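You operate a simulated robot arm through the tools that you are given. There is no shell and no other tool.

You are at the controls of a simulated two-armed robot. One attempt, no reset.

## Task
Pick up the purple filter with one hand, pass it to the other hand and put it in the left lb tray. Set down upright: purple filter.

It is judged by the outcome, as a careful person would: the job done as asked, and still so three seconds after it is handed in. It fails if anything else is knocked over, pushed out of place, dropped, spilled or broken.

## Robot
Two 7-joint arms with two-finger grippers on one trunk, on a base that moves. Base frame: it is fixed to the floor where the robot stands at the start and does not move with it; the origin is under the middle of the robot, x ahead of it, y to its left, z up. Readings come in m, rad, newtons and seconds.
The left shoulder is at the start at [0.06, 0.123, 0.945], the right one opposite. With the tool pointing down near the work surface each hand reaches from about 0.36 to 0.8 m from the robot's upright axis, wherever it stands, measured 20 degrees to its own side. Places, roughly: tray1 (17x13 cm) [-4.02, -0.12, 0.76]. Payload 1.47 kg a hand.
Tool frame (each hand has its own): the origin (TCP) lies between the finger pads and is the grasp point; the fingertips stand 0.016 m ahead of it; z points along the fingers, y is the line along which they close. The gripper opens to 0.087 m; its body begins 0.055 m behind the TCP.
Orientation is that of the tool frame in the base frame, as a unit quaternion [x, y, z, w]. With the fingers straight down and closing along the base's y, the tool's x points along the base's -x, its y along +y and its z along -z.

## Interface
- The arms move only by the tool drive_tool. It takes "left_deltas", "right_deltas" or both (then of equal length, played together; a hand with none holds still); each is a list of rows, each an object (a shift or turn left out is 0, a gripper value left out holds the last) with "grip": the finger opening in cm, from 0 to 8.7; "offset": the shift along the tool's x, y, z in units of 250 mm (1.0 is 250 mm), a list of three; "angular": the turn, a rotation vector about the tool's x, y, z in units of 45 degrees (1.0 is 45 degrees), a list of three. In form: [{"grip": grip, "offset": [tx, ty, tz], "angular": [ax, ay, az]}, ...]. A call has 1 to 20 rows; each row is the pose to reach, as a shift and turn from the pose commanded when the call began, along the tool's axes at that moment. A call with a number of a shift or a turn outside -1 to 1 is refused whole. A row lasts 0.2 s, in which the tool goes at most 0.05 m and 0.15 rad; a call with a longer step from one row to the next is refused whole, and so is a gripper value outside its range. A pose out of reach is approached as far as the arm can. The call stops where the force on the tool passes 40 N (or 10 N more than at its start, if that is more) or the arm is blocked; 0.2 s more then pass. Each finger travels about 0.153 m/s and halts on what it meets, pressing with about 28 N; the grip force reading is that of the motor and also rises with nothing between the fingers. The clock runs only during rows and for 0.2 s after the last one: add rows that repeat a pose to give the fingers time. The reply holds the time, the measured pose of the TCP, the force on the tool along the base axes, the opening and the grip force, in the units named above and with some noise, with the torque about the TCP (base axes, N m) and any sound that the robot's microphone picked up, and new pictures: "show" is both (left out), scene, wrist or none (wrist: the cameras of the hands that moved).
- Cameras (640 x 400 px; columns grow to the right, rows downward): "scene" is now at [0.0822, -0.037, 1.5052]; the picture's right is [-0.46, -0.89, 0.00], its down [-0.61, 0.32, -0.72] and it looks along [0.64, -0.33, -0.69] (base axes); focal length 272 px, centre (320, 200). "left" rides on the left gripper at [0.073, -0.012, -0.09] in its tool frame; the picture's right is [0.16, 0.99, 0.00], its down [-0.72, 0.12, -0.68] and it looks along [-0.67, 0.11, 0.73] (tool axes); focal length 247 px, centre (320, 200). "right" rides on the right gripper at [0.073, 0.012, -0.09] in its tool frame; the picture's right is [-0.16, 0.99, 0.00], its down [-0.72, -0.12, -0.68] and it looks along [-0.67, -0.11, 0.73] (tool axes); focal length 247 px, centre (320, 200).
- lift_body(by): moves the trunk up (or, below 0, down) by that many m; the arms and the scene camera ride with it, the base frame stays. It gives what a move gives, with no picture.
- base_move(legs): drives the robot by 1 to 6 legs, each [ahead, left, turn to the left] in m, m and rad, along the robot's own axes; the way and the turn of a leg run together, so that a leg with both is an arc; at most 1.5 m and 3.142 rad a leg. The arms and the cameras ride along, it lands a little off, and it stops where it bumps. It gives what a move gives, and a new picture of the scene camera.
- turn_head(pan, tilt): turns the head with the scene camera to pan (to the left, within 2.094 rad either way) and tilt (down, from -0.506 to 1.204), counted from straight ahead of the robot. It gives what a move gives, and a new picture of the scene camera.
- pixel_to_xyz(camera, pixels): for up to 12 pixels [column, row] of the newest picture of that camera ("zoom" is the newest enlarged one), the place [x, y, z] in the base frame of the surface seen there, good to about 0.003 m. It takes no simulated time.
- enlarge(camera, box): a new picture of the part [left, top, right, bottom] of that camera's present view, enlarged. It takes no simulated time.
- close_job(): hands the job in; it is judged then, once.

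Open the grippers and draw the arms clear of the work before you hand the job in, unless the task says otherwise.

The tools are called by a JSON object that holds its "fn" and its "kwargs". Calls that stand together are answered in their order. drive_tool: Moves the arms, as the interface text tells. Its arguments: {"type":"object","properties":{"left_deltas":{"type":"array"},"right_deltas":{"type":"array"},"show":{"type":"string","enum":["both","scene","wrist","none"]}},"required":[]} The other tools are called the same way: lift_body (by) moves the trunk up or down; base_move (legs) drives the base; turn_head (pan, tilt) turns the head that bears the scene camera; pixel_to_xyz (camera, pixels) gives the place of the surface under pixels of a picture; enlarge (camera, box) takes an enlarged picture of a part of a camera's view; close_job () hands the job in.

At the start:

```text
clock: 0.0
left_eef_pos: [0.5227, 0.0208, 1.0974]
left_ee_rot: [0.0, 1.0, 0.0, 0.0]
left_wrist_force: [0.2, -0.6, -0.3]
left_torque: [-0.01, 0.0, 0.0]
left_opening: 0.0869
left_gripper_force: 0.0
right_eef_pos: [0.363, -0.2919, 1.0548]
right_ee_rot: [0.0, 1.0, 0.0, -0.001]
right_wrist_force: [0.2, -0.5, -0.5]
right_torque: [-0.02, 0.01, 0.04]
right_opening: 0.0871
right_gripper_force: 0.0
trunk travel left (down, up): [-0.1, 0.13]
robot x, y, heading: [-0.003, -0.0009, 0.001]
head pan, tilt (commanded): [-0.478, 0.763]
```

scene: 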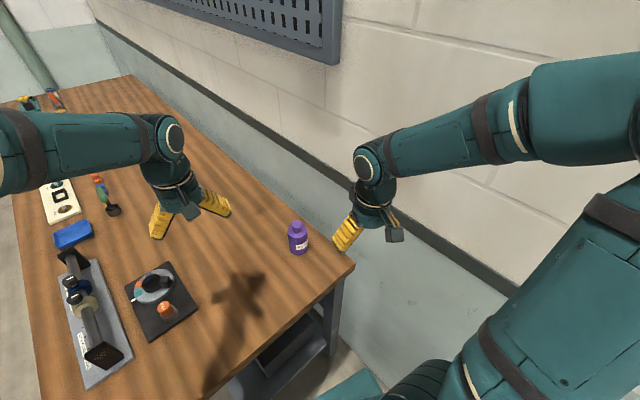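
right: 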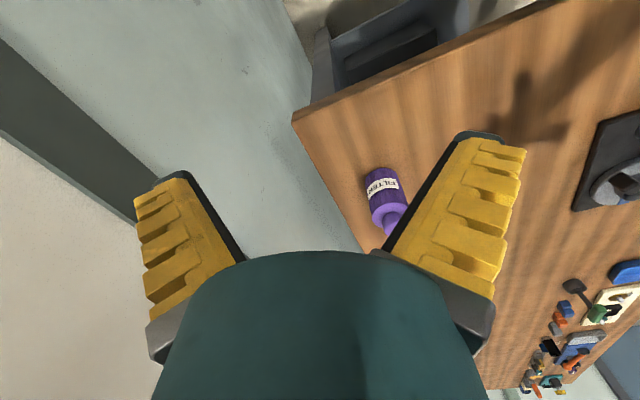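
left: 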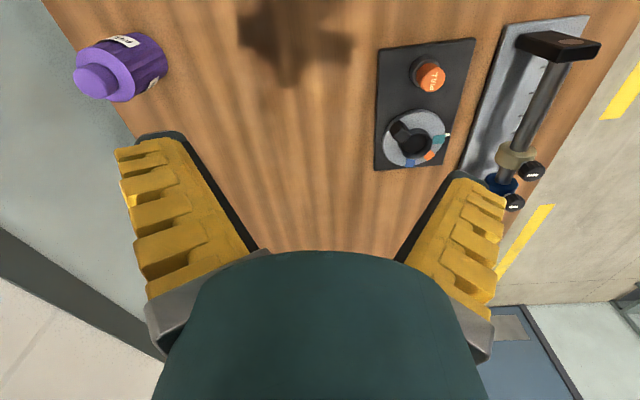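

The purple filter stands at about (298,238) in the scene picture, near the table corner. I measure it and the table around it, and enlarge it.

{"fn": "pixel_to_xyz", "kwargs": {"camera": "scene", "pixels": [[298, 225], [298, 238], [298, 252], [270, 245], [354, 266], [290, 240], [306, 240], [160, 300], [240, 300], [130, 76], [220, 375]]}}

{"fn": "enlarge", "kwargs": {"camera": "scene", "box": [240, 190, 400, 290]}}

```text
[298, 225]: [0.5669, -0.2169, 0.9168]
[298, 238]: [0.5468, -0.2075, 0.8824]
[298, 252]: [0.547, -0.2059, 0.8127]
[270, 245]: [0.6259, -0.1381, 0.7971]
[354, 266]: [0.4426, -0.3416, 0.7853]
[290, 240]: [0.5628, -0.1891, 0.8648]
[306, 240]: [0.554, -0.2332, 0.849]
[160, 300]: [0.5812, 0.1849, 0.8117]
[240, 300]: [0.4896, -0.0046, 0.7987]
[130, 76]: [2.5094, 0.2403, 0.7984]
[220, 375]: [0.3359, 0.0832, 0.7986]
```

```text
4.00 times, centred on (320, 240) of scene
```

zoom: 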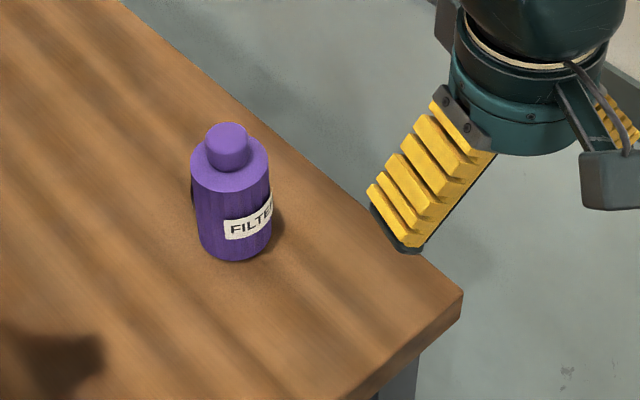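

The filter has a body and a narrower cap. I measure its body's edges and top on the enlarged picture.

{"fn": "pixel_to_xyz", "kwargs": {"camera": "zoom", "pixels": [[194, 200], [268, 190], [235, 225], [233, 255], [228, 130], [228, 150], [210, 145], [245, 145], [200, 165], [260, 165], [230, 183], [228, 160]]}}

{"fn": "enlarge", "kwargs": {"camera": "left", "box": [40, 0, 200, 100]}}

```text
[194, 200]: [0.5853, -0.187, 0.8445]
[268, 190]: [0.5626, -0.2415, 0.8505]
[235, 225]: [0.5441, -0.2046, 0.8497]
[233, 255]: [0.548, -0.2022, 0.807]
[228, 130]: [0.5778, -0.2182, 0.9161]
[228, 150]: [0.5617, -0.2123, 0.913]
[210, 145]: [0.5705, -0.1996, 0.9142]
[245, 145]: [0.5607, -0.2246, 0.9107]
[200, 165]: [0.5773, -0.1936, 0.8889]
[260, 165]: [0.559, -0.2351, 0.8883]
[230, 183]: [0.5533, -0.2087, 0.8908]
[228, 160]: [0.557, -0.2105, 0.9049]
```

```text
4.00 times, centred on (120, 50) of left
```

zoom: 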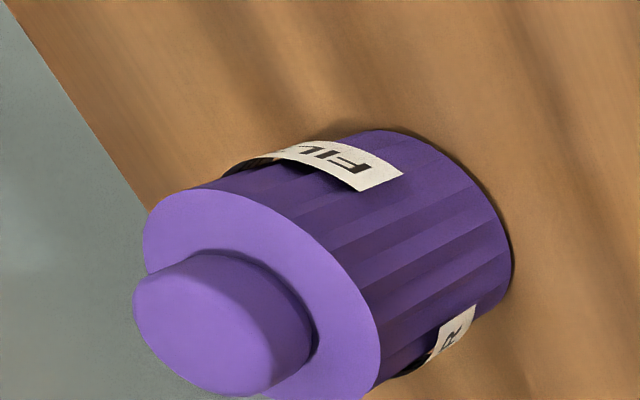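

Body axis is near (0.570, -0.214), radius about 0.029, top 0.889, cap to 0.916, table 0.798. Next I look at the tray side behind me with the head to learn how tall its walls are before choosing grasps.

{"fn": "turn_head", "kwargs": {"pan": 2.09, "tilt": 0.2}}

```text
clock: 2.3
left_eef_pos: [0.523, 0.0201, 1.0985]
left_ee_rot: [-0.001, 1.0, 0.0, -0.001]
left_wrist_force: [0.0, 0.1, -0.3]
left_torque: [-0.02, 0.0, 0.03]
left_opening: 0.0869
left_gripper_force: 0.0
right_eef_pos: [0.3624, -0.2907, 1.0532]
right_ee_rot: [0.0, 1.0, 0.0, 0.0]
right_wrist_force: [0.5, 0.5, -0.9]
right_torque: [0.01, -0.02, 0.01]
right_opening: 0.0873
right_gripper_force: 0.1
trunk travel left (down, up): [-0.1, 0.13]
robot x, y, heading: [0.0029, -0.0022, 0.002]
head pan, tilt (commanded): [2.089, 0.201]
```

scene: 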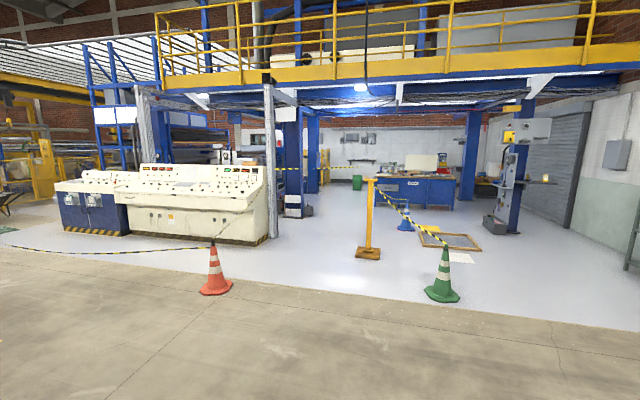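

No tray visible on this side. I look over the right shoulder.

{"fn": "turn_head", "kwargs": {"pan": -2.09, "tilt": 0.25}}

```text
clock: 5.7
left_eef_pos: [0.5215, 0.0208, 1.0992]
left_ee_rot: [0.0, 1.0, 0.0, 0.0]
left_wrist_force: [0.1, -0.3, 0.4]
left_torque: [0.03, -0.02, 0.03]
left_opening: 0.0871
left_gripper_force: 0.0
right_eef_pos: [0.3622, -0.2908, 1.0542]
right_ee_rot: [-0.001, 1.0, -0.001, -0.001]
right_wrist_force: [-0.4, 0.0, -0.6]
right_torque: [-0.01, 0.01, 0.03]
right_opening: 0.087
right_gripper_force: 0.1
trunk travel left (down, up): [-0.1, 0.13]
robot x, y, heading: [-0.0001, 0.0011, 0.0]
head pan, tilt (commanded): [-2.089, 0.25]
```

scene: 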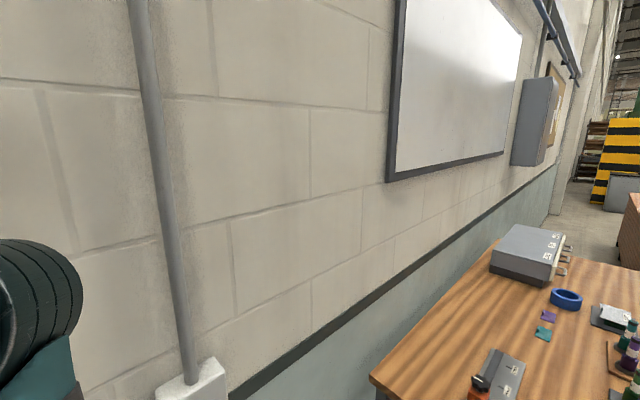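

A second bench lies behind me along the right wall. I measure the wall and bench, and enlarge toward the far right.

{"fn": "pixel_to_xyz", "kwargs": {"camera": "scene", "pixels": [[300, 300], [100, 300], [450, 230], [371, 380], [500, 242], [560, 245], [620, 270], [566, 299], [500, 375], [600, 390], [615, 320], [625, 225]]}}

{"fn": "enlarge", "kwargs": {"camera": "scene", "box": [440, 210, 640, 400]}}

```text
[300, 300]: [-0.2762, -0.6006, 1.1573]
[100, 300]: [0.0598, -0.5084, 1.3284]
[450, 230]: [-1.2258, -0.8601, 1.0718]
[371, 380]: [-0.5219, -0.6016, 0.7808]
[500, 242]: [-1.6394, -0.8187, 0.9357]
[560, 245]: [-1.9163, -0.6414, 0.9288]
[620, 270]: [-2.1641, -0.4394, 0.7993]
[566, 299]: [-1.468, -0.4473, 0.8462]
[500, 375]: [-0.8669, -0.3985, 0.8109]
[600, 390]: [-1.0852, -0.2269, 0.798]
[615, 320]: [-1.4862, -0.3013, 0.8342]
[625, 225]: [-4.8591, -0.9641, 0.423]
```

```text
2.11 times, centred on (540, 305) of scene
```

zoom: 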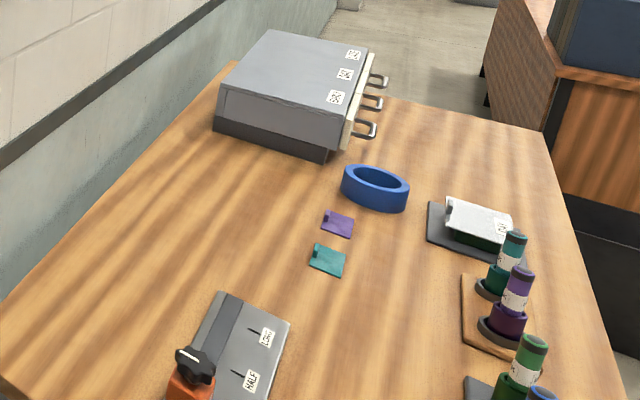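

The bench behind runs along the wall from x about -0.5 to -2.3. I measure its corners and the far counter on the enlarged picture.

{"fn": "pixel_to_xyz", "kwargs": {"camera": "zoom", "pixels": [[540, 135], [600, 330], [235, 70], [5, 375], [555, 70], [525, 10], [630, 90], [600, 30], [490, 60], [600, 180]]}}

{"fn": "turn_head", "kwargs": {"pan": -2.09, "tilt": 0.8}}

```text
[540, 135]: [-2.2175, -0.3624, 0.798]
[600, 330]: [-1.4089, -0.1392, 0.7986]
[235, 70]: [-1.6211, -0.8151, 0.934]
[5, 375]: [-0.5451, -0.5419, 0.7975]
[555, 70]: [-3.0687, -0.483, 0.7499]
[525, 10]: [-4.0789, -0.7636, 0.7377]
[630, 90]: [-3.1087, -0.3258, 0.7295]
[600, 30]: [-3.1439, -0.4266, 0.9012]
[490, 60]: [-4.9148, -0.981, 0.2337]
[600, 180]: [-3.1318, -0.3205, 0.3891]
```

```text
clock: 6.7
left_eef_pos: [0.523, 0.019, 1.0982]
left_ee_rot: [-0.001, 1.0, 0.0, 0.0]
left_wrist_force: [0.3, 0.1, -0.5]
left_torque: [-0.01, -0.02, 0.0]
left_opening: 0.0871
left_gripper_force: 0.0
right_eef_pos: [0.3627, -0.2917, 1.0549]
right_ee_rot: [0.0, 1.0, 0.0, 0.001]
right_wrist_force: [-0.1, 0.2, 0.2]
right_torque: [0.0, -0.02, 0.0]
right_opening: 0.0872
right_gripper_force: 0.1
trunk travel left (down, up): [-0.1, 0.13]
robot x, y, heading: [-0.0018, 0.0042, 0.002]
head pan, tilt (commanded): [-2.089, 0.799]
```

scene: 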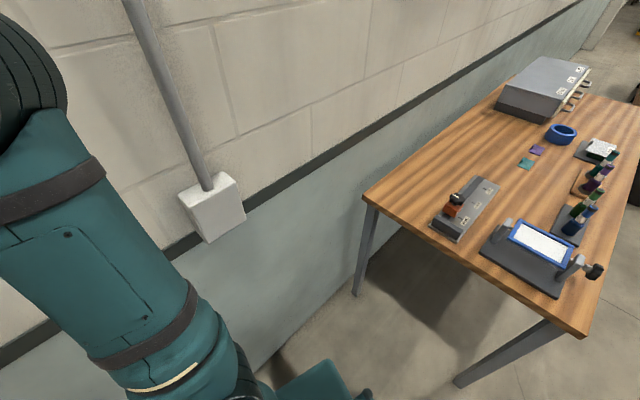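

The near bench's corners are at about (368,200) and (583,335). I measure them to plan the driving route.

{"fn": "pixel_to_xyz", "kwargs": {"camera": "scene", "pixels": [[368, 198], [582, 332], [630, 190], [500, 400], [600, 390], [635, 95]]}}

{"fn": "turn_head", "kwargs": {"pan": 1.2, "tilt": 0.7}}

```text
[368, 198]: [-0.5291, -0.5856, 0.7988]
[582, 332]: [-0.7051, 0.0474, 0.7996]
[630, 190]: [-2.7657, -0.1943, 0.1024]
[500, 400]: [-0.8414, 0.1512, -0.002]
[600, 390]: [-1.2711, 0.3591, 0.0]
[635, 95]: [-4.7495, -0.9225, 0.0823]
```

```text
clock: 9.5
left_eef_pos: [0.5227, 0.0195, 1.0978]
left_ee_rot: [0.0, 1.0, -0.001, 0.001]
left_wrist_force: [0.1, 0.5, 0.3]
left_torque: [-0.03, 0.02, 0.01]
left_opening: 0.0869
left_gripper_force: 0.0
right_eef_pos: [0.3615, -0.2918, 1.0549]
right_ee_rot: [-0.001, 1.0, 0.0, 0.0]
right_wrist_force: [0.0, -0.1, -0.2]
right_torque: [-0.01, -0.01, -0.02]
right_opening: 0.087
right_gripper_force: 0.0
trunk travel left (down, up): [-0.1, 0.13]
robot x, y, heading: [-0.0014, -0.0022, -0.003]
head pan, tilt (commanded): [1.201, 0.7]
```

scene: 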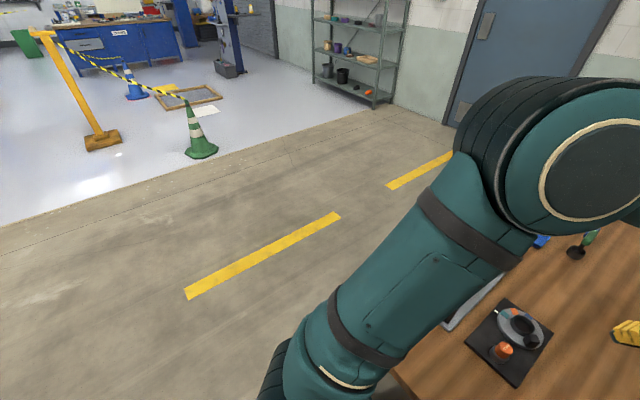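

The aisle to the left is open floor. I turn the head back to the filter and right gripper to measure the gripper's palm thickness.

{"fn": "turn_head", "kwargs": {"pan": -0.6, "tilt": 0.763}}

{"fn": "enlarge", "kwargs": {"camera": "scene", "box": [220, 100, 420, 260]}}

```text
clock: 11.3
left_eef_pos: [0.5227, 0.0183, 1.098]
left_ee_rot: [0.0, 1.0, 0.0, 0.0]
left_wrist_force: [0.0, -0.1, 0.5]
left_torque: [0.0, 0.01, -0.01]
left_opening: 0.087
left_gripper_force: 0.0
right_eef_pos: [0.3621, -0.2914, 1.055]
right_ee_rot: [0.001, 1.0, 0.0, 0.0]
right_wrist_force: [0.3, 0.9, 0.3]
right_torque: [0.01, -0.01, 0.0]
right_opening: 0.0872
right_gripper_force: 0.0
trunk travel left (down, up): [-0.1, 0.13]
robot x, y, heading: [0.0022, 0.0007, 0.002]
head pan, tilt (commanded): [-0.6, 0.763]
```

scene: 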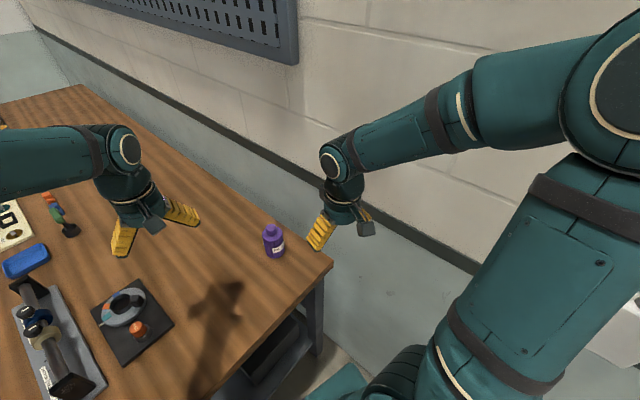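

```text
2.50 times, centred on (320, 180) of scene
```

zoom: 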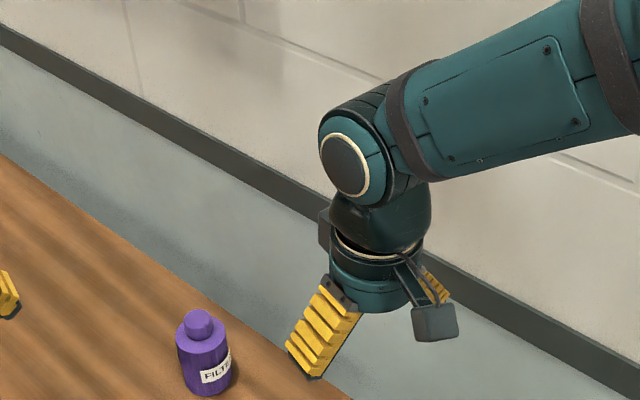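

I measure the palm, camera box and finger on this enlarged picture.

{"fn": "pixel_to_xyz", "kwargs": {"camera": "zoom", "pixels": [[335, 285], [370, 305], [410, 295], [435, 330], [455, 310], [420, 330], [315, 375], [290, 345], [322, 230], [350, 330], [400, 260], [375, 280]]}}

{"fn": "pixel_to_xyz", "kwargs": {"camera": "right", "pixels": [[140, 210], [190, 190], [150, 310], [230, 255], [480, 140], [525, 155], [490, 300], [410, 250], [320, 250], [250, 260]]}}

```text
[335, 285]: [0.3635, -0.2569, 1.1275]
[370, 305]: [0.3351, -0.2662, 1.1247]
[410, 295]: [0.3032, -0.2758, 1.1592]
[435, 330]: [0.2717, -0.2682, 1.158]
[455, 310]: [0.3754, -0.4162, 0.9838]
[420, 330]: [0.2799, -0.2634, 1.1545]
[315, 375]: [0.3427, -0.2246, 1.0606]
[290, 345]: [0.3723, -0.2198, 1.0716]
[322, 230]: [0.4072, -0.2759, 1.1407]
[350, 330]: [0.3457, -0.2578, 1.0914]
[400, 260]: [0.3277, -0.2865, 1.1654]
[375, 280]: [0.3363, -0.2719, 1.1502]
```

```text
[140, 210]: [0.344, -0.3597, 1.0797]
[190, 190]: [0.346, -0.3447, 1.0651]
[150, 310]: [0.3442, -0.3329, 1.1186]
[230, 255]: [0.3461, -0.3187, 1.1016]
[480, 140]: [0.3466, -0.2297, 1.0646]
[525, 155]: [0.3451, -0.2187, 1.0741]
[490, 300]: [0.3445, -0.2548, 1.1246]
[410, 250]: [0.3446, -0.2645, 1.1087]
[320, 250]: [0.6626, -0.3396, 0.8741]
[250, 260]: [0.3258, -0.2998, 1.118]
```

The wall is only about 14 cm beyond the filter, so the right side is closed. Plan: the left hand takes the filter low on its body, pointing right with its camera up. The right hand then takes it from above for placing. First I turn the left tool halfway in free air at height.

{"fn": "drive_tool", "kwargs": {"left_deltas": [{"angular": [0.0913, 0.07, -0.1233]}, {"angular": [0.1825, 0.14, -0.2466]}, {"angular": [0.2738, 0.21, -0.37]}, {"angular": [0.365, 0.28, -0.4933]}, {"angular": [0.4563, 0.35, -0.6166]}, {"angular": [0.5475, 0.42, -0.74]}, {"angular": [0.6388, 0.49, -0.8632]}, {"angular": [0.73, 0.56, -0.9865]}, {"angular": [0.73, 0.56, -0.9865]}], "show": "both"}}

```text
clock: 13.3
left_eef_pos: [0.5218, 0.0207, 1.0978]
left_ee_rot: [-0.371, 0.862, -0.274, -0.21]
left_wrist_force: [-0.1, -0.1, -0.3]
left_torque: [-0.03, 0.01, 0.0]
left_opening: 0.087
left_gripper_force: 0.2
right_eef_pos: [0.3616, -0.2916, 1.055]
right_ee_rot: [0.0, 1.0, 0.0, 0.0]
right_wrist_force: [0.1, -1.0, -1.3]
right_torque: [-0.01, -0.02, 0.02]
right_opening: 0.0869
right_gripper_force: 0.2
trunk travel left (down, up): [-0.1, 0.13]
robot x, y, heading: [0.0013, -0.0033, -0.002]
head pan, tilt (commanded): [-0.6, 0.763]
```

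scene: 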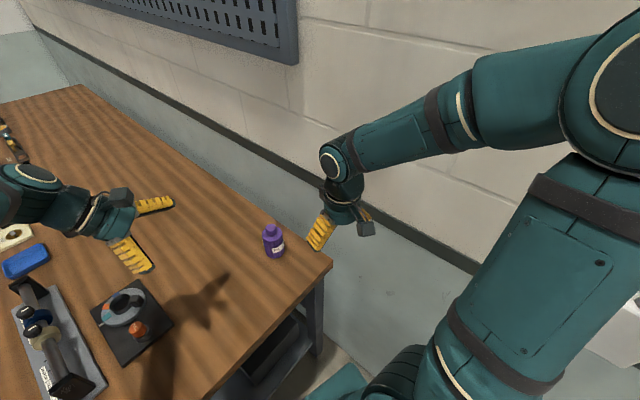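
left: 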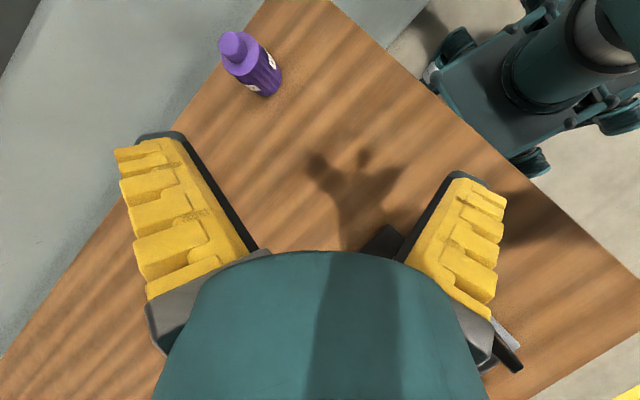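

The half turn was reached cleanly. I do the second half of the same turn.

{"fn": "drive_tool", "kwargs": {"left_deltas": [{"angular": [0.0913, 0.07, -0.1233]}, {"angular": [0.1825, 0.14, -0.2466]}, {"angular": [0.2738, 0.21, -0.37]}, {"angular": [0.365, 0.28, -0.4933]}, {"angular": [0.4563, 0.35, -0.6166]}, {"angular": [0.5475, 0.42, -0.74]}, {"angular": [0.6388, 0.49, -0.8632]}, {"angular": [0.73, 0.56, -0.9865]}, {"angular": [0.73, 0.56, -0.9865]}], "show": "both"}}

```text
clock: 15.3
left_eef_pos: [0.5222, 0.0198, 1.0982]
left_ee_rot: [0.638, -0.489, 0.472, 0.362]
left_wrist_force: [1.0, 0.2, 0.7]
left_torque: [0.01, 0.02, 0.01]
left_opening: 0.087
left_gripper_force: 0.0
right_eef_pos: [0.3623, -0.2925, 1.0555]
right_ee_rot: [0.0, 1.0, 0.0, -0.001]
right_wrist_force: [-0.2, 0.4, 0.0]
right_torque: [-0.04, 0.03, -0.02]
right_opening: 0.0867
right_gripper_force: 0.1
trunk travel left (down, up): [-0.1, 0.13]
robot x, y, heading: [-0.0022, 0.0008, 0.003]
head pan, tilt (commanded): [-0.6, 0.763]
```

scene: 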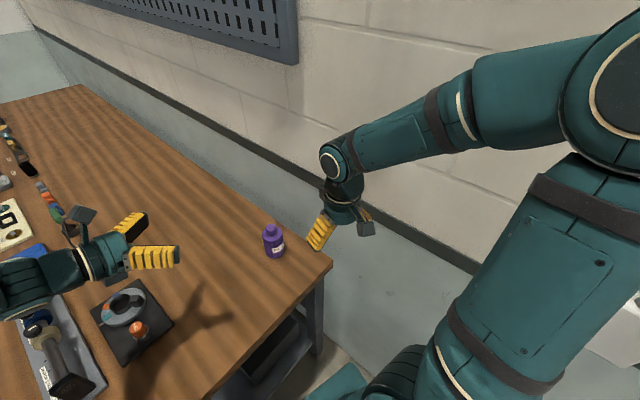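
left: 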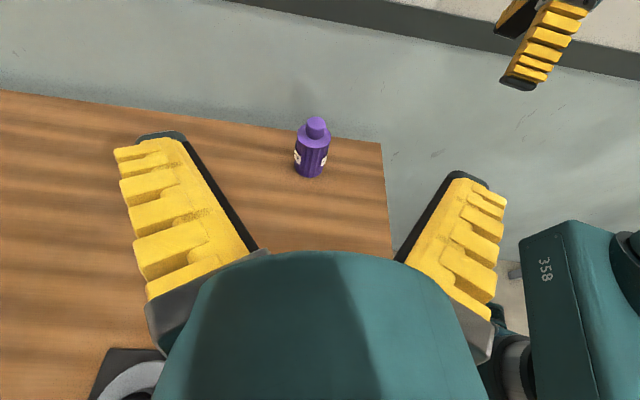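

The orientation is as wanted. I turn the head a bit left to see how the left forearm and elbow sit relative to the bench items.

{"fn": "turn_head", "kwargs": {"pan": 0.25, "tilt": 0.8}}

{"fn": "pixel_to_xyz", "kwargs": {"camera": "left", "pixels": [[316, 125], [313, 140], [299, 160], [328, 160], [310, 160], [310, 175], [340, 170]]}}

```text
clock: 16.4
left_eef_pos: [0.522, 0.0192, 1.0981]
left_ee_rot: [0.638, -0.49, 0.472, 0.362]
left_wrist_force: [-0.5, 0.1, -0.3]
left_torque: [0.04, -0.01, -0.02]
left_opening: 0.0871
left_gripper_force: 0.1
right_eef_pos: [0.3619, -0.2921, 1.0548]
right_ee_rot: [0.0, 1.0, 0.0, 0.0]
right_wrist_force: [-0.5, 0.2, 0.6]
right_torque: [0.01, 0.03, 0.01]
right_opening: 0.087
right_gripper_force: 0.1
trunk travel left (down, up): [-0.1, 0.13]
robot x, y, heading: [-0.0018, -0.0014, -0.003]
head pan, tilt (commanded): [0.25, 0.799]
```

scene: 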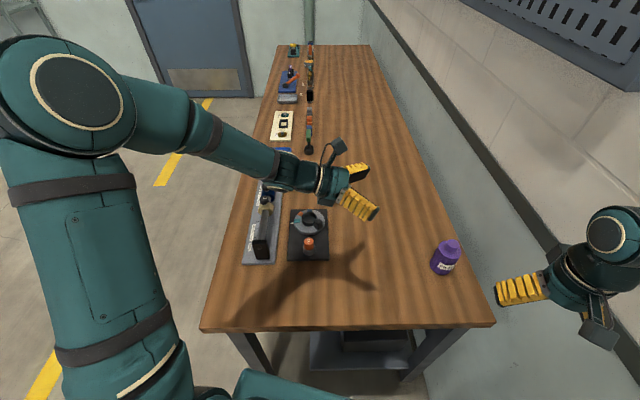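

```text
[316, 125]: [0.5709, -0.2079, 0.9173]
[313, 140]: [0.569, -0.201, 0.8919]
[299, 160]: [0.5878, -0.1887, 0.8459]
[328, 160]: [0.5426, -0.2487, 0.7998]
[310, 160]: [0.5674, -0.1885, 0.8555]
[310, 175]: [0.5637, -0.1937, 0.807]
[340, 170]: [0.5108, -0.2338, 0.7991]
```

The elbow is high on the left and the forearm slopes down to the hand. I measure arm points and the tall bench items under it.

{"fn": "pixel_to_xyz", "kwargs": {"camera": "scene", "pixels": [[80, 100], [170, 110], [230, 145], [290, 170], [262, 245], [267, 210], [266, 192], [308, 245], [310, 220], [284, 150], [245, 262], [300, 195]]}}

{"fn": "enlarge", "kwargs": {"camera": "scene", "box": [180, 100, 480, 290]}}

```text
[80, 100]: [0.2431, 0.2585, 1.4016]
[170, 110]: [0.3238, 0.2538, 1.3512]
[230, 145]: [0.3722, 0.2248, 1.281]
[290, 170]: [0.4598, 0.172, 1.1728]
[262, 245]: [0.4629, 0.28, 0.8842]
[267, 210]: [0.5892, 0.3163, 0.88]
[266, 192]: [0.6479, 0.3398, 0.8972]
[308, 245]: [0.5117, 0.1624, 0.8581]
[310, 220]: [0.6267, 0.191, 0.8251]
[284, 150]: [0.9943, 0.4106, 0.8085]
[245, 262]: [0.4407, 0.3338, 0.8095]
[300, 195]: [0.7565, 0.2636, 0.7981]
```

```text
2.11 times, centred on (330, 195) of scene
```

zoom: 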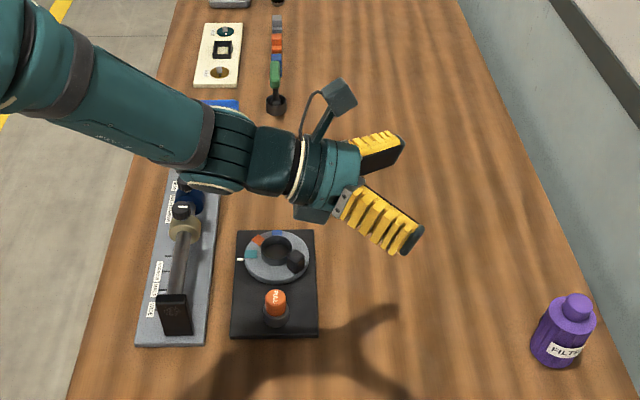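

The forearm slopes steeply with ample room over the button box. Before approaching I test the finger geometry by partly closing the left gripper to about the filter's width in free air.

{"fn": "drive_tool", "kwargs": {"left_deltas": [{"grip": 5.9}, {"grip": 5.9}], "show": "wrist"}}

{"fn": "enlarge", "kwargs": {"camera": "scene", "box": [280, 120, 420, 240]}}

```text
clock: 17.0
left_eef_pos: [0.5218, 0.0189, 1.0988]
left_ee_rot: [0.639, -0.488, 0.473, 0.361]
left_wrist_force: [-0.3, 0.4, 0.3]
left_torque: [-0.01, 0.0, -0.01]
left_opening: 0.0635
left_gripper_force: 2.8
right_eef_pos: [0.3625, -0.2928, 1.0566]
right_ee_rot: [0.001, 1.0, 0.0, 0.0]
right_wrist_force: [-0.3, 0.2, -0.2]
right_torque: [0.01, 0.01, -0.01]
right_opening: 0.087
right_gripper_force: 0.2
trunk travel left (down, up): [-0.1, 0.13]
robot x, y, heading: [0.0019, 0.0005, -0.003]
head pan, tilt (commanded): [0.25, 0.799]
```

left: 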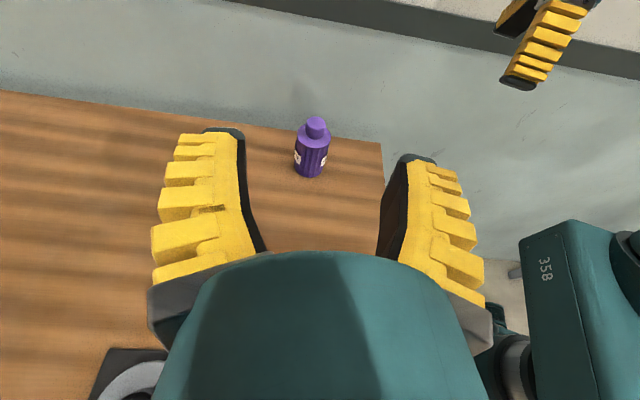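

```text
3.33 times, centred on (350, 180) of scene
```

zoom: 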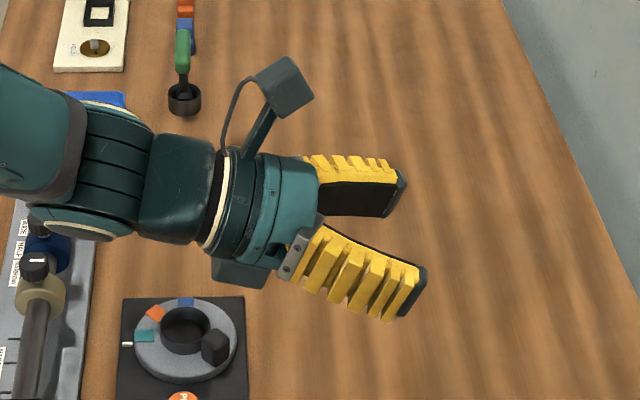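

The fingers pivot, so I check how slanted the pads are at this opening by measuring points on the dark inner pad faces.

{"fn": "pixel_to_xyz", "kwargs": {"camera": "zoom", "pixels": [[330, 195], [345, 200], [360, 200], [375, 200], [385, 203], [325, 208], [395, 190]]}}

{"fn": "pixel_to_xyz", "kwargs": {"camera": "left", "pixels": [[385, 245], [390, 225], [397, 195], [402, 175], [243, 145], [250, 185], [260, 235]]}}

```text
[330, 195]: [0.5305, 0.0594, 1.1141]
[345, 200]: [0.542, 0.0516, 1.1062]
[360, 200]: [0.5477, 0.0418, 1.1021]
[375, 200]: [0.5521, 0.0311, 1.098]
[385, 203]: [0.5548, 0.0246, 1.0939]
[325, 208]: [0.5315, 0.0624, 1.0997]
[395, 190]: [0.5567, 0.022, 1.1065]
```

```text
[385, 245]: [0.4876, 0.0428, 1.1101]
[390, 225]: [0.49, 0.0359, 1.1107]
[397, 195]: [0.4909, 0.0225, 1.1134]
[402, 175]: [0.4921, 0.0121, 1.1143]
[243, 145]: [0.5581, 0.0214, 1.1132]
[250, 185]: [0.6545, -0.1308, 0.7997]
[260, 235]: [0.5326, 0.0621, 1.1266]
```

The pad faces are nearly parallel (about 7° half-angle) at this width, so a side grip will hold. I reopen and move the left hand down to a standoff 12 cm short of the filter along the tool axis.

{"fn": "drive_tool", "kwargs": {"left_deltas": [{"grip": 8.7, "offset": [-0.1178, 0.0083, 0.1231]}, {"grip": 8.7, "offset": [-0.2356, 0.0167, 0.2461]}, {"offset": [-0.3534, 0.025, 0.3692]}, {"offset": [-0.4712, 0.0333, 0.4923]}, {"offset": [-0.589, 0.0417, 0.6153]}, {"offset": [-0.7068, 0.05, 0.7384]}, {"offset": [-0.7068, 0.05, 0.7384]}], "show": "both"}}

```text
clock: 18.6
left_eef_pos: [0.5418, -0.1016, 0.8747]
left_ee_rot: [0.638, -0.489, 0.472, 0.361]
left_wrist_force: [0.4, 0.6, 0.2]
left_torque: [-0.03, -0.02, -0.02]
left_opening: 0.0871
left_gripper_force: 0.0
right_eef_pos: [0.3613, -0.2914, 1.0557]
right_ee_rot: [0.0, 1.0, 0.0, 0.0]
right_wrist_force: [-0.2, 0.3, -0.7]
right_torque: [-0.01, 0.01, 0.02]
right_opening: 0.087
right_gripper_force: 0.0
trunk travel left (down, up): [-0.1, 0.13]
robot x, y, heading: [-0.0007, -0.0009, 0.0]
head pan, tilt (commanded): [0.25, 0.799]
```

scene: 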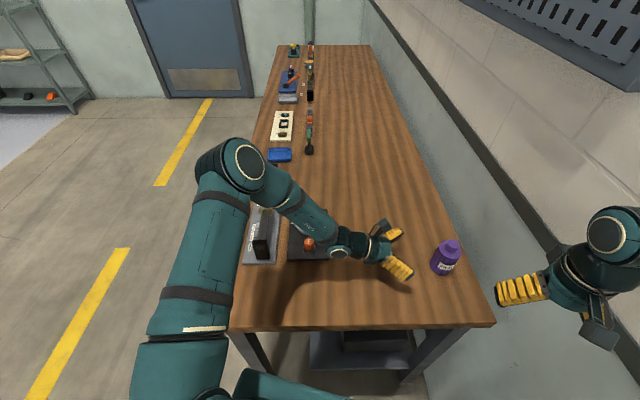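
left: 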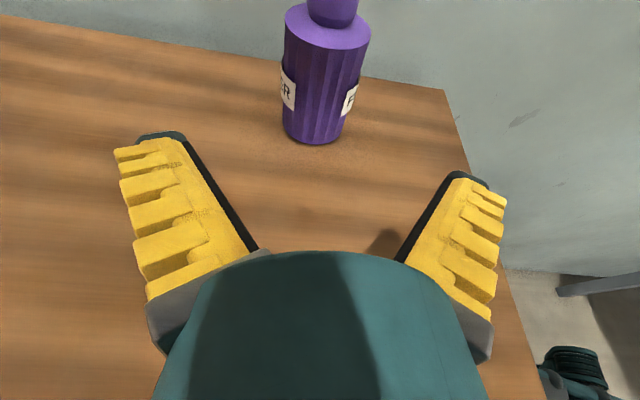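

The filter sits centred ahead of the fingers. The forearm passes near the orange button in the scene picture at (308,245), so I check its clearance and measure the filter once more.

{"fn": "enlarge", "kwargs": {"camera": "scene", "box": [230, 150, 480, 310]}}

{"fn": "pixel_to_xyz", "kwargs": {"camera": "scene", "pixels": [[290, 200], [310, 220], [325, 240], [340, 253], [360, 248], [308, 244], [265, 190], [345, 258], [380, 230]]}}

{"fn": "pixel_to_xyz", "kwargs": {"camera": "left", "pixels": [[286, 60], [366, 60], [325, 70], [320, 130], [330, 5], [290, 15], [368, 30], [300, 120], [343, 125]]}}

```text
2.50 times, centred on (355, 230) of scene
```

zoom: 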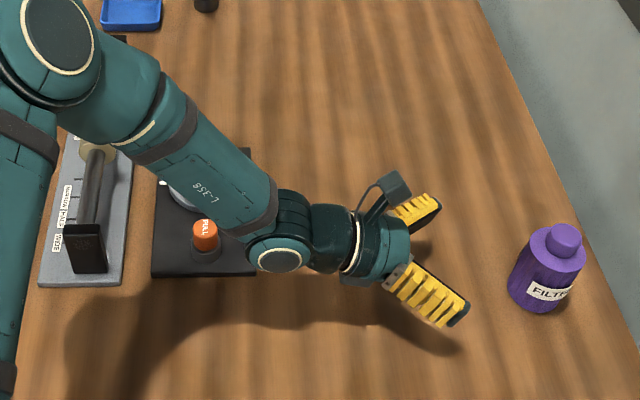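

```text
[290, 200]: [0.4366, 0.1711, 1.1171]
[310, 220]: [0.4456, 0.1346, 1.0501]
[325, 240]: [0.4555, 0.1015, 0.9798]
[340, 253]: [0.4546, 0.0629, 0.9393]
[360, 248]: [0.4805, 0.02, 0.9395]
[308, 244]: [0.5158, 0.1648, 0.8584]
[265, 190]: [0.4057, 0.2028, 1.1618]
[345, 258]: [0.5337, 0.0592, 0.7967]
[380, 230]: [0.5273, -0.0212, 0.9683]
```

```text
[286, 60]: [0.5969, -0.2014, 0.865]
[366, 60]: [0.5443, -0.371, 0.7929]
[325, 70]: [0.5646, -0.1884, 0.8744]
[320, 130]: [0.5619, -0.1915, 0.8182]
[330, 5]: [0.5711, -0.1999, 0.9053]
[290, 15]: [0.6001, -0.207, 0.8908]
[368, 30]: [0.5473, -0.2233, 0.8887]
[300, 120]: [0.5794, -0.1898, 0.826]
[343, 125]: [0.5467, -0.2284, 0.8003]
```

Forearm and wrist are well clear of the box, and the filter axis (0.572, -0.216) is centred between the fingers. I advance 12 cm along the tool axis with the fingers open.

{"fn": "drive_tool", "kwargs": {"left_deltas": [{"offset": [0, 0, 0.096]}, {"offset": [0, 0, 0.192]}, {"offset": [0, 0, 0.288]}, {"offset": [0, 0, 0.384]}, {"offset": [0, 0, 0.48]}, {"offset": [0, 0, 0.48]}], "show": "both"}}

```text
clock: 20.0
left_eef_pos: [0.5724, -0.2156, 0.8416]
left_ee_rot: [0.638, -0.489, 0.472, 0.362]
left_wrist_force: [-0.7, -0.1, -0.1]
left_torque: [-0.01, 0.02, -0.02]
left_opening: 0.0869
left_gripper_force: 0.2
right_eef_pos: [0.3616, -0.2917, 1.0547]
right_ee_rot: [0.0, 1.0, 0.0, 0.0]
right_wrist_force: [-0.6, 0.7, -0.7]
right_torque: [0.01, 0.0, 0.02]
right_opening: 0.0868
right_gripper_force: 0.2
trunk travel left (down, up): [-0.1, 0.13]
robot x, y, heading: [0.0, 0.003, 0.005]
head pan, tilt (commanded): [0.25, 0.799]
```

scene: 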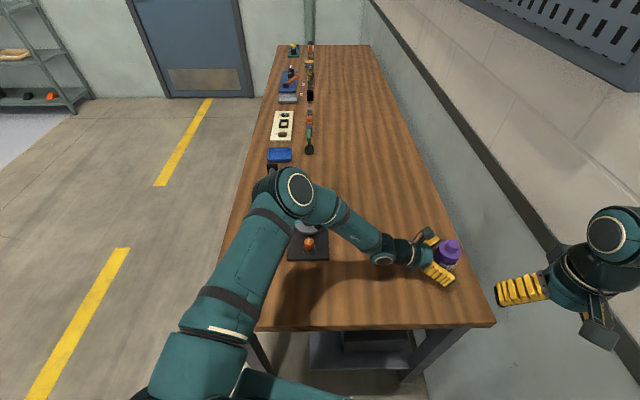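
left: 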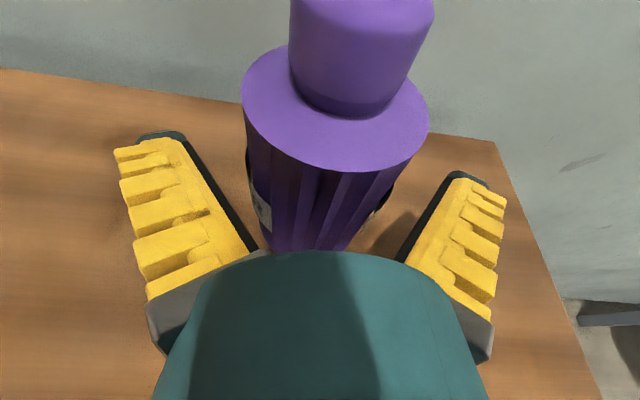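

The filter body stands between the open fingers. I close the left fingers on it and give them time.

{"fn": "drive_tool", "kwargs": {"left_deltas": [{"grip": 7.0}, {"grip": 6.2}, {"grip": 5.0}, {"grip": 4.0}, {"grip": 4.0}], "show": "both"}}

```text
clock: 21.2
left_eef_pos: [0.5732, -0.2138, 0.8407]
left_ee_rot: [0.638, -0.49, 0.472, 0.362]
left_wrist_force: [0.2, 0.4, -0.4]
left_torque: [0.03, -0.04, 0.05]
left_opening: 0.0541
left_gripper_force: 27.8
right_eef_pos: [0.3618, -0.2916, 1.0556]
right_ee_rot: [0.0, 1.0, -0.001, -0.001]
right_wrist_force: [0.0, 0.5, 0.2]
right_torque: [-0.04, -0.02, 0.01]
right_opening: 0.0868
right_gripper_force: 0.1
trunk travel left (down, up): [-0.1, 0.13]
robot x, y, heading: [-0.0001, 0.0036, 0.0]
head pan, tilt (commanded): [0.25, 0.799]
```

scene: 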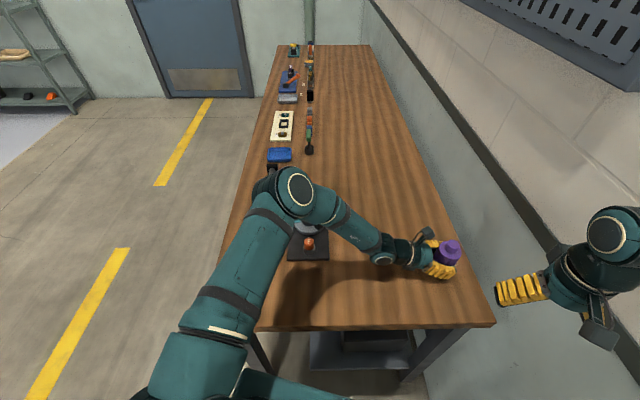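
left: 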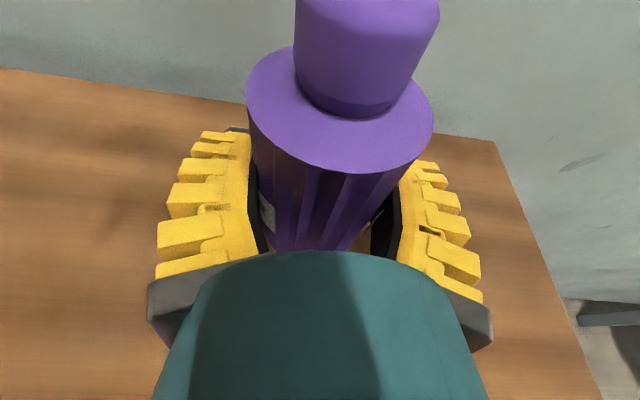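

Gripped at 0.054 m with 28 N. I lift straight up, first a little and then about 15 cm.

{"fn": "drive_tool", "kwargs": {"left_deltas": [{"offset": [0.0765, 0, -0.0234]}, {"offset": [0.153, 0, -0.0468]}, {"offset": [0.2678, 0, -0.0819]}, {"offset": [0.3825, 0, -0.117]}, {"offset": [0.4973, 0, -0.152]}, {"offset": [0.612, 0, -0.1871]}, {"offset": [0.612, 0, -0.1871]}], "show": "both"}}

```text
clock: 22.8
left_eef_pos: [0.5714, -0.2136, 1.0003]
left_ee_rot: [0.638, -0.489, 0.472, 0.362]
left_wrist_force: [-0.2, -0.1, -1.3]
left_torque: [-0.01, 0.02, -0.01]
left_opening: 0.0541
left_gripper_force: 28.1
right_eef_pos: [0.3625, -0.2918, 1.055]
right_ee_rot: [0.0, 1.0, 0.0, -0.001]
right_wrist_force: [-1.0, 0.0, -0.2]
right_torque: [0.0, 0.04, 0.02]
right_opening: 0.087
right_gripper_force: 0.1
trunk travel left (down, up): [-0.1, 0.13]
robot x, y, heading: [0.0004, -0.0024, 0.001]
head pan, tilt (commanded): [0.25, 0.799]
```

scene: 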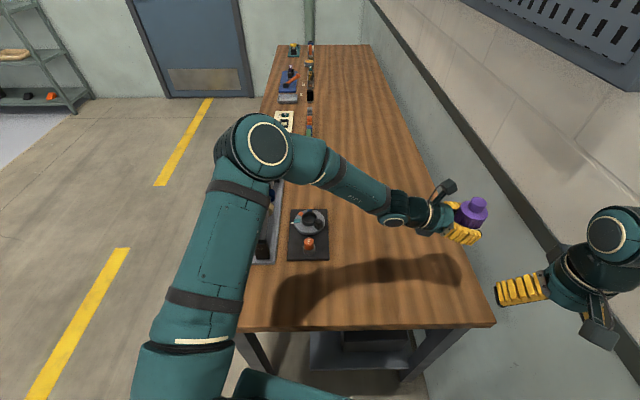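
left: 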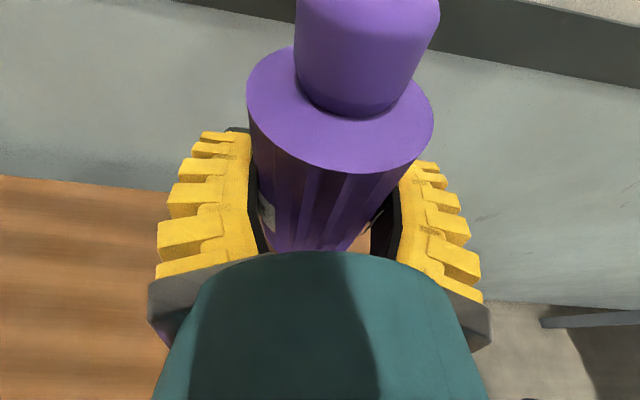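

The filter came up cleanly and light. Before driving I look down at my own base to judge its footprint between the two benches.

{"fn": "turn_head", "kwargs": {"pan": 1.3, "tilt": 1.2}}

```text
clock: 24.1
left_eef_pos: [0.572, -0.2134, 1.0003]
left_ee_rot: [0.638, -0.49, 0.471, 0.362]
left_wrist_force: [-0.2, 0.0, -0.4]
left_torque: [-0.01, 0.01, 0.01]
left_opening: 0.0541
left_gripper_force: 28.1
right_eef_pos: [0.3629, -0.2911, 1.0551]
right_ee_rot: [0.001, 1.0, 0.0, 0.0]
right_wrist_force: [0.8, 0.3, 0.0]
right_torque: [0.0, 0.0, -0.02]
right_opening: 0.0869
right_gripper_force: 0.1
trunk travel left (down, up): [-0.1, 0.13]
robot x, y, heading: [0.0001, 0.0021, 0.001]
head pan, tilt (commanded): [1.3, 1.201]
```

scene: 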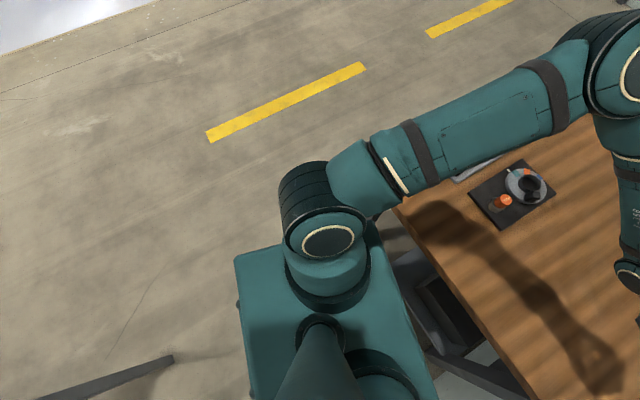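

The base's left side is visible from about (235,258) to (375,225). I measure it.

{"fn": "pixel_to_xyz", "kwargs": {"camera": "scene", "pixels": [[240, 262], [280, 250], [378, 232], [236, 305], [410, 330], [393, 210], [250, 370], [170, 358], [435, 395], [290, 110]]}}

{"fn": "turn_head", "kwargs": {"pan": 2.09, "tilt": 1.1}}

```text
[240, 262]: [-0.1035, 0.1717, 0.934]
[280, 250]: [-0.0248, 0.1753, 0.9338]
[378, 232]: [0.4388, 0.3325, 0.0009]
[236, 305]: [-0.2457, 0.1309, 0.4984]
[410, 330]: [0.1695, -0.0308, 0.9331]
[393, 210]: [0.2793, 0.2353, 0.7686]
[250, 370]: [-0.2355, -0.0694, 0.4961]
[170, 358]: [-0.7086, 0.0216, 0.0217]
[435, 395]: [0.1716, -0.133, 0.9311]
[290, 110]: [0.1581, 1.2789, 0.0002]
```

```text
clock: 25.3
left_eef_pos: [0.5712, -0.2136, 1.0006]
left_ee_rot: [0.639, -0.489, 0.472, 0.361]
left_wrist_force: [0.3, -0.3, -0.4]
left_torque: [0.01, 0.01, -0.03]
left_opening: 0.0539
left_gripper_force: 28.0
right_eef_pos: [0.3618, -0.2917, 1.0557]
right_ee_rot: [0.0, 1.0, 0.0, 0.001]
right_wrist_force: [0.3, -0.8, -0.2]
right_torque: [-0.01, -0.01, 0.01]
right_opening: 0.087
right_gripper_force: 0.0
trunk travel left (down, up): [-0.1, 0.13]
robot x, y, heading: [0.0027, 0.0013, 0.002]
head pan, tilt (commanded): [2.089, 1.1]
```

scene: 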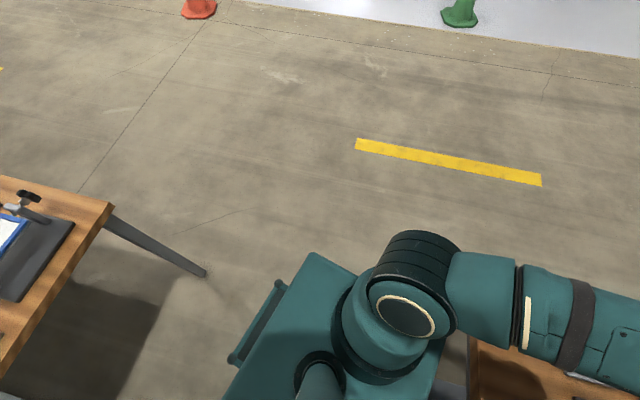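

The trunk is compact, with about a metre between the benches. I check the right elbow's clearance to the wall and its conduit before backing away.

{"fn": "turn_head", "kwargs": {"pan": -1.3, "tilt": 0.8}}

```text
clock: 28.1
left_eef_pos: [0.5719, -0.215, 1.0012]
left_ee_rot: [0.638, -0.489, 0.472, 0.362]
left_wrist_force: [0.2, -0.5, -1.7]
left_torque: [-0.06, -0.03, 0.01]
left_opening: 0.054
left_gripper_force: 28.3
right_eef_pos: [0.3623, -0.2909, 1.0555]
right_ee_rot: [-0.001, 1.0, 0.0, 0.0]
right_wrist_force: [-0.2, 0.5, -0.3]
right_torque: [0.02, -0.03, 0.02]
right_opening: 0.0869
right_gripper_force: 0.0
trunk travel left (down, up): [-0.1, 0.13]
robot x, y, heading: [0.0018, -0.0042, -0.004]
head pan, tilt (commanded): [-1.3, 0.799]
```

scene: 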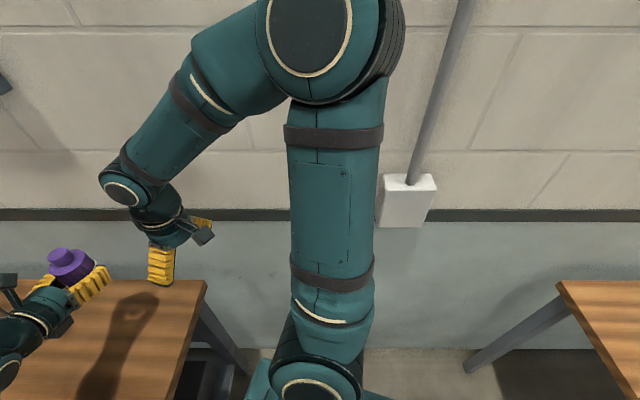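

{"fn": "pixel_to_xyz", "kwargs": {"camera": "scene", "pixels": [[310, 40], [385, 40], [340, 180], [405, 205], [445, 80], [150, 160], [395, 15], [240, 70]]}}

```text
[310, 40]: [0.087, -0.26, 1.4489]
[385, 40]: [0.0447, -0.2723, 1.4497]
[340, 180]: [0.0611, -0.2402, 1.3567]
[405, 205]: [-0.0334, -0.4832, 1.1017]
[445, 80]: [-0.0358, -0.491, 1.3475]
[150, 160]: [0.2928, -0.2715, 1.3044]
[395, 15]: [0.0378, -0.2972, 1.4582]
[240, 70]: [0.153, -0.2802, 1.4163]
```

The right elbow (outer side near y -0.37) has about 10 cm to the conduit. Backing off slightly left increases that. I back up, then strafe left along the aisle between the benches.

{"fn": "base_move", "kwargs": {"legs": [[-0.15, 0.06, 0], [-0.3, 1.07, 0]]}}

```text
clock: 38.8
left_eef_pos: [0.119, 0.9043, 1.0015]
left_ee_rot: [0.636, -0.493, 0.47, 0.364]
left_wrist_force: [-1.2, -0.3, -0.9]
left_torque: [0.0, 0.02, -0.02]
left_opening: 0.0541
left_gripper_force: 27.9
right_eef_pos: [-0.0921, 0.8293, 1.0545]
right_ee_rot: [0.004, 1.0, 0.0, 0.0]
right_wrist_force: [0.3, -0.7, -0.4]
right_torque: [0.0, -0.01, -0.01]
right_opening: 0.087
right_gripper_force: 0.0
trunk travel left (down, up): [-0.1, 0.13]
robot x, y, heading: [-0.4518, 1.1239, -0.01]
head pan, tilt (commanded): [-1.3, 0.799]
```

scene: 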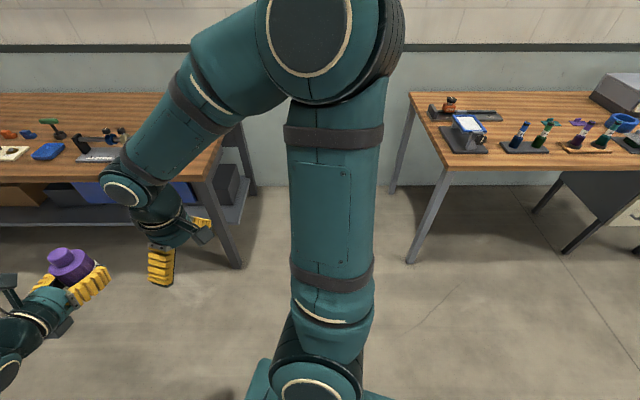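

Now in the open aisle with the filter still held. I look over the right shoulder toward the tray area.

{"fn": "turn_head", "kwargs": {"pan": -2.09, "tilt": 0.3}}

{"fn": "enlarge", "kwargs": {"camera": "scene", "box": [280, 80, 640, 300]}}

```text
clock: 39.9
left_eef_pos: [0.1189, 0.9059, 1.0014]
left_ee_rot: [0.636, -0.492, 0.471, 0.363]
left_wrist_force: [0.0, -0.6, -1.7]
left_torque: [0.01, -0.01, 0.02]
left_opening: 0.0539
left_gripper_force: 27.7
right_eef_pos: [-0.0913, 0.8302, 1.0546]
right_ee_rot: [0.005, 1.0, 0.0, 0.0]
right_wrist_force: [0.2, 0.3, -0.5]
right_torque: [0.01, -0.02, 0.0]
right_opening: 0.0872
right_gripper_force: 0.0
trunk travel left (down, up): [-0.1, 0.13]
robot x, y, heading: [-0.4514, 1.1269, -0.007]
head pan, tilt (commanded): [-2.089, 0.3]
```

scene: 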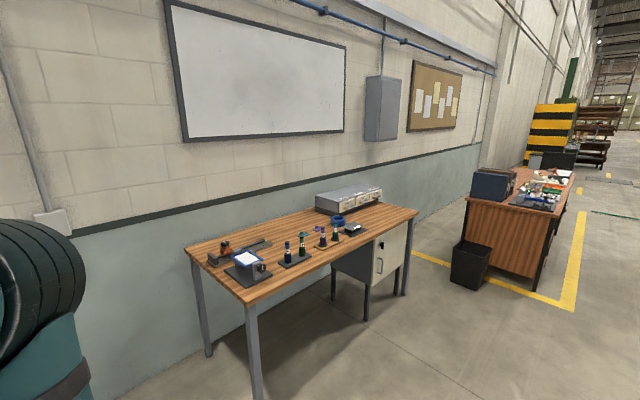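

```text
1.78 times, centred on (460, 190) of scene
```

zoom: 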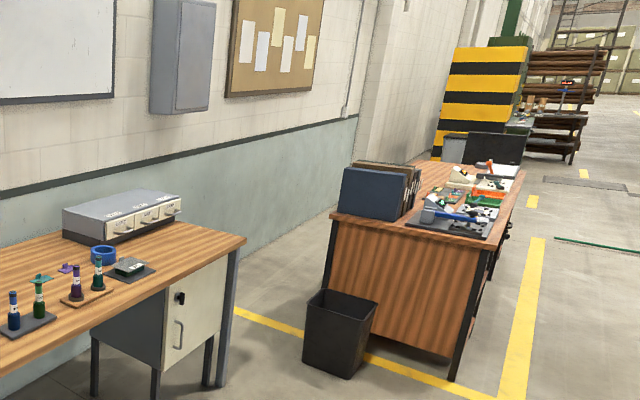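

The tray area is the desk at about (520,195). I enlarge it and measure.

{"fn": "enlarge", "kwargs": {"camera": "scene", "box": [455, 145, 585, 225]}}

{"fn": "pixel_to_xyz", "kwargs": {"camera": "scene", "pixels": [[468, 199], [552, 213], [575, 172], [531, 172], [535, 288], [490, 183], [540, 195], [545, 185], [470, 260], [585, 250], [570, 300]]}}

```text
4.92 times, centred on (520, 185) of scene
```

zoom: 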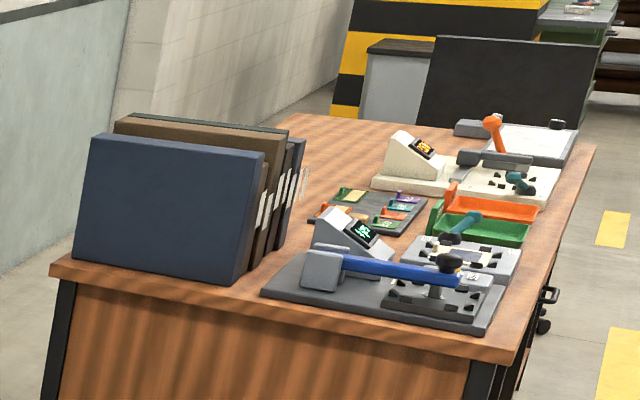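

```text
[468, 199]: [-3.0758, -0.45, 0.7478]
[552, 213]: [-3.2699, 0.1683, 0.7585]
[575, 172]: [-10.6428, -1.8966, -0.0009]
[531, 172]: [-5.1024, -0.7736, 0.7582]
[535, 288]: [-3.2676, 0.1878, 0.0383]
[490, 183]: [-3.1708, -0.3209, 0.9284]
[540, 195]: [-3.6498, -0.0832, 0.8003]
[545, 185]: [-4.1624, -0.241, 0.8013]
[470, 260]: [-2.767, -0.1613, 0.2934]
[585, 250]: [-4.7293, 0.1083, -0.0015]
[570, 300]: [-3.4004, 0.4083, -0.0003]
```

Two trays (orange and green) are on the desk's aisle side. I measure both and enlarge them further.

{"fn": "pixel_to_xyz", "kwargs": {"camera": "zoom", "pixels": [[485, 230], [450, 228], [520, 235], [495, 207], [460, 200], [530, 210], [500, 350], [590, 150], [470, 255], [437, 215], [450, 190]]}}

{"fn": "enlarge", "kwargs": {"camera": "scene", "box": [530, 175, 580, 205]}}

```text
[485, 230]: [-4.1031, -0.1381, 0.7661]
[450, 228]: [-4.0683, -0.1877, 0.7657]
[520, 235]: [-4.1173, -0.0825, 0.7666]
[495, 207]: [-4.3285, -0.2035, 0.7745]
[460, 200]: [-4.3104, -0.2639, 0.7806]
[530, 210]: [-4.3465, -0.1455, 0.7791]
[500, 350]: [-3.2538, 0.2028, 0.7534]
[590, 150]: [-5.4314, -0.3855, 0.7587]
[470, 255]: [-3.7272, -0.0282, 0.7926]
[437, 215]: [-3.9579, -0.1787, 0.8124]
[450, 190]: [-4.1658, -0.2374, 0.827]
```

```text
12.80 times, centred on (555, 190) of scene
```

zoom: 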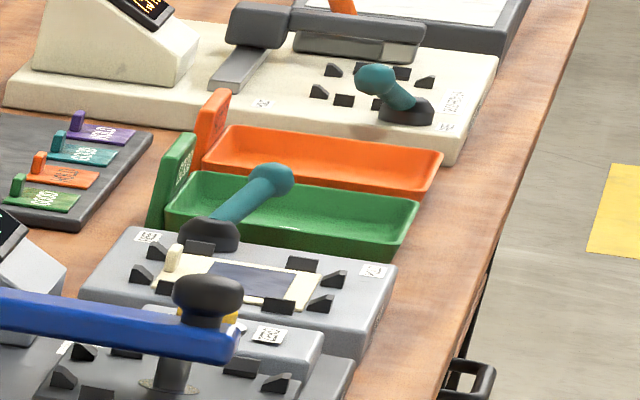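

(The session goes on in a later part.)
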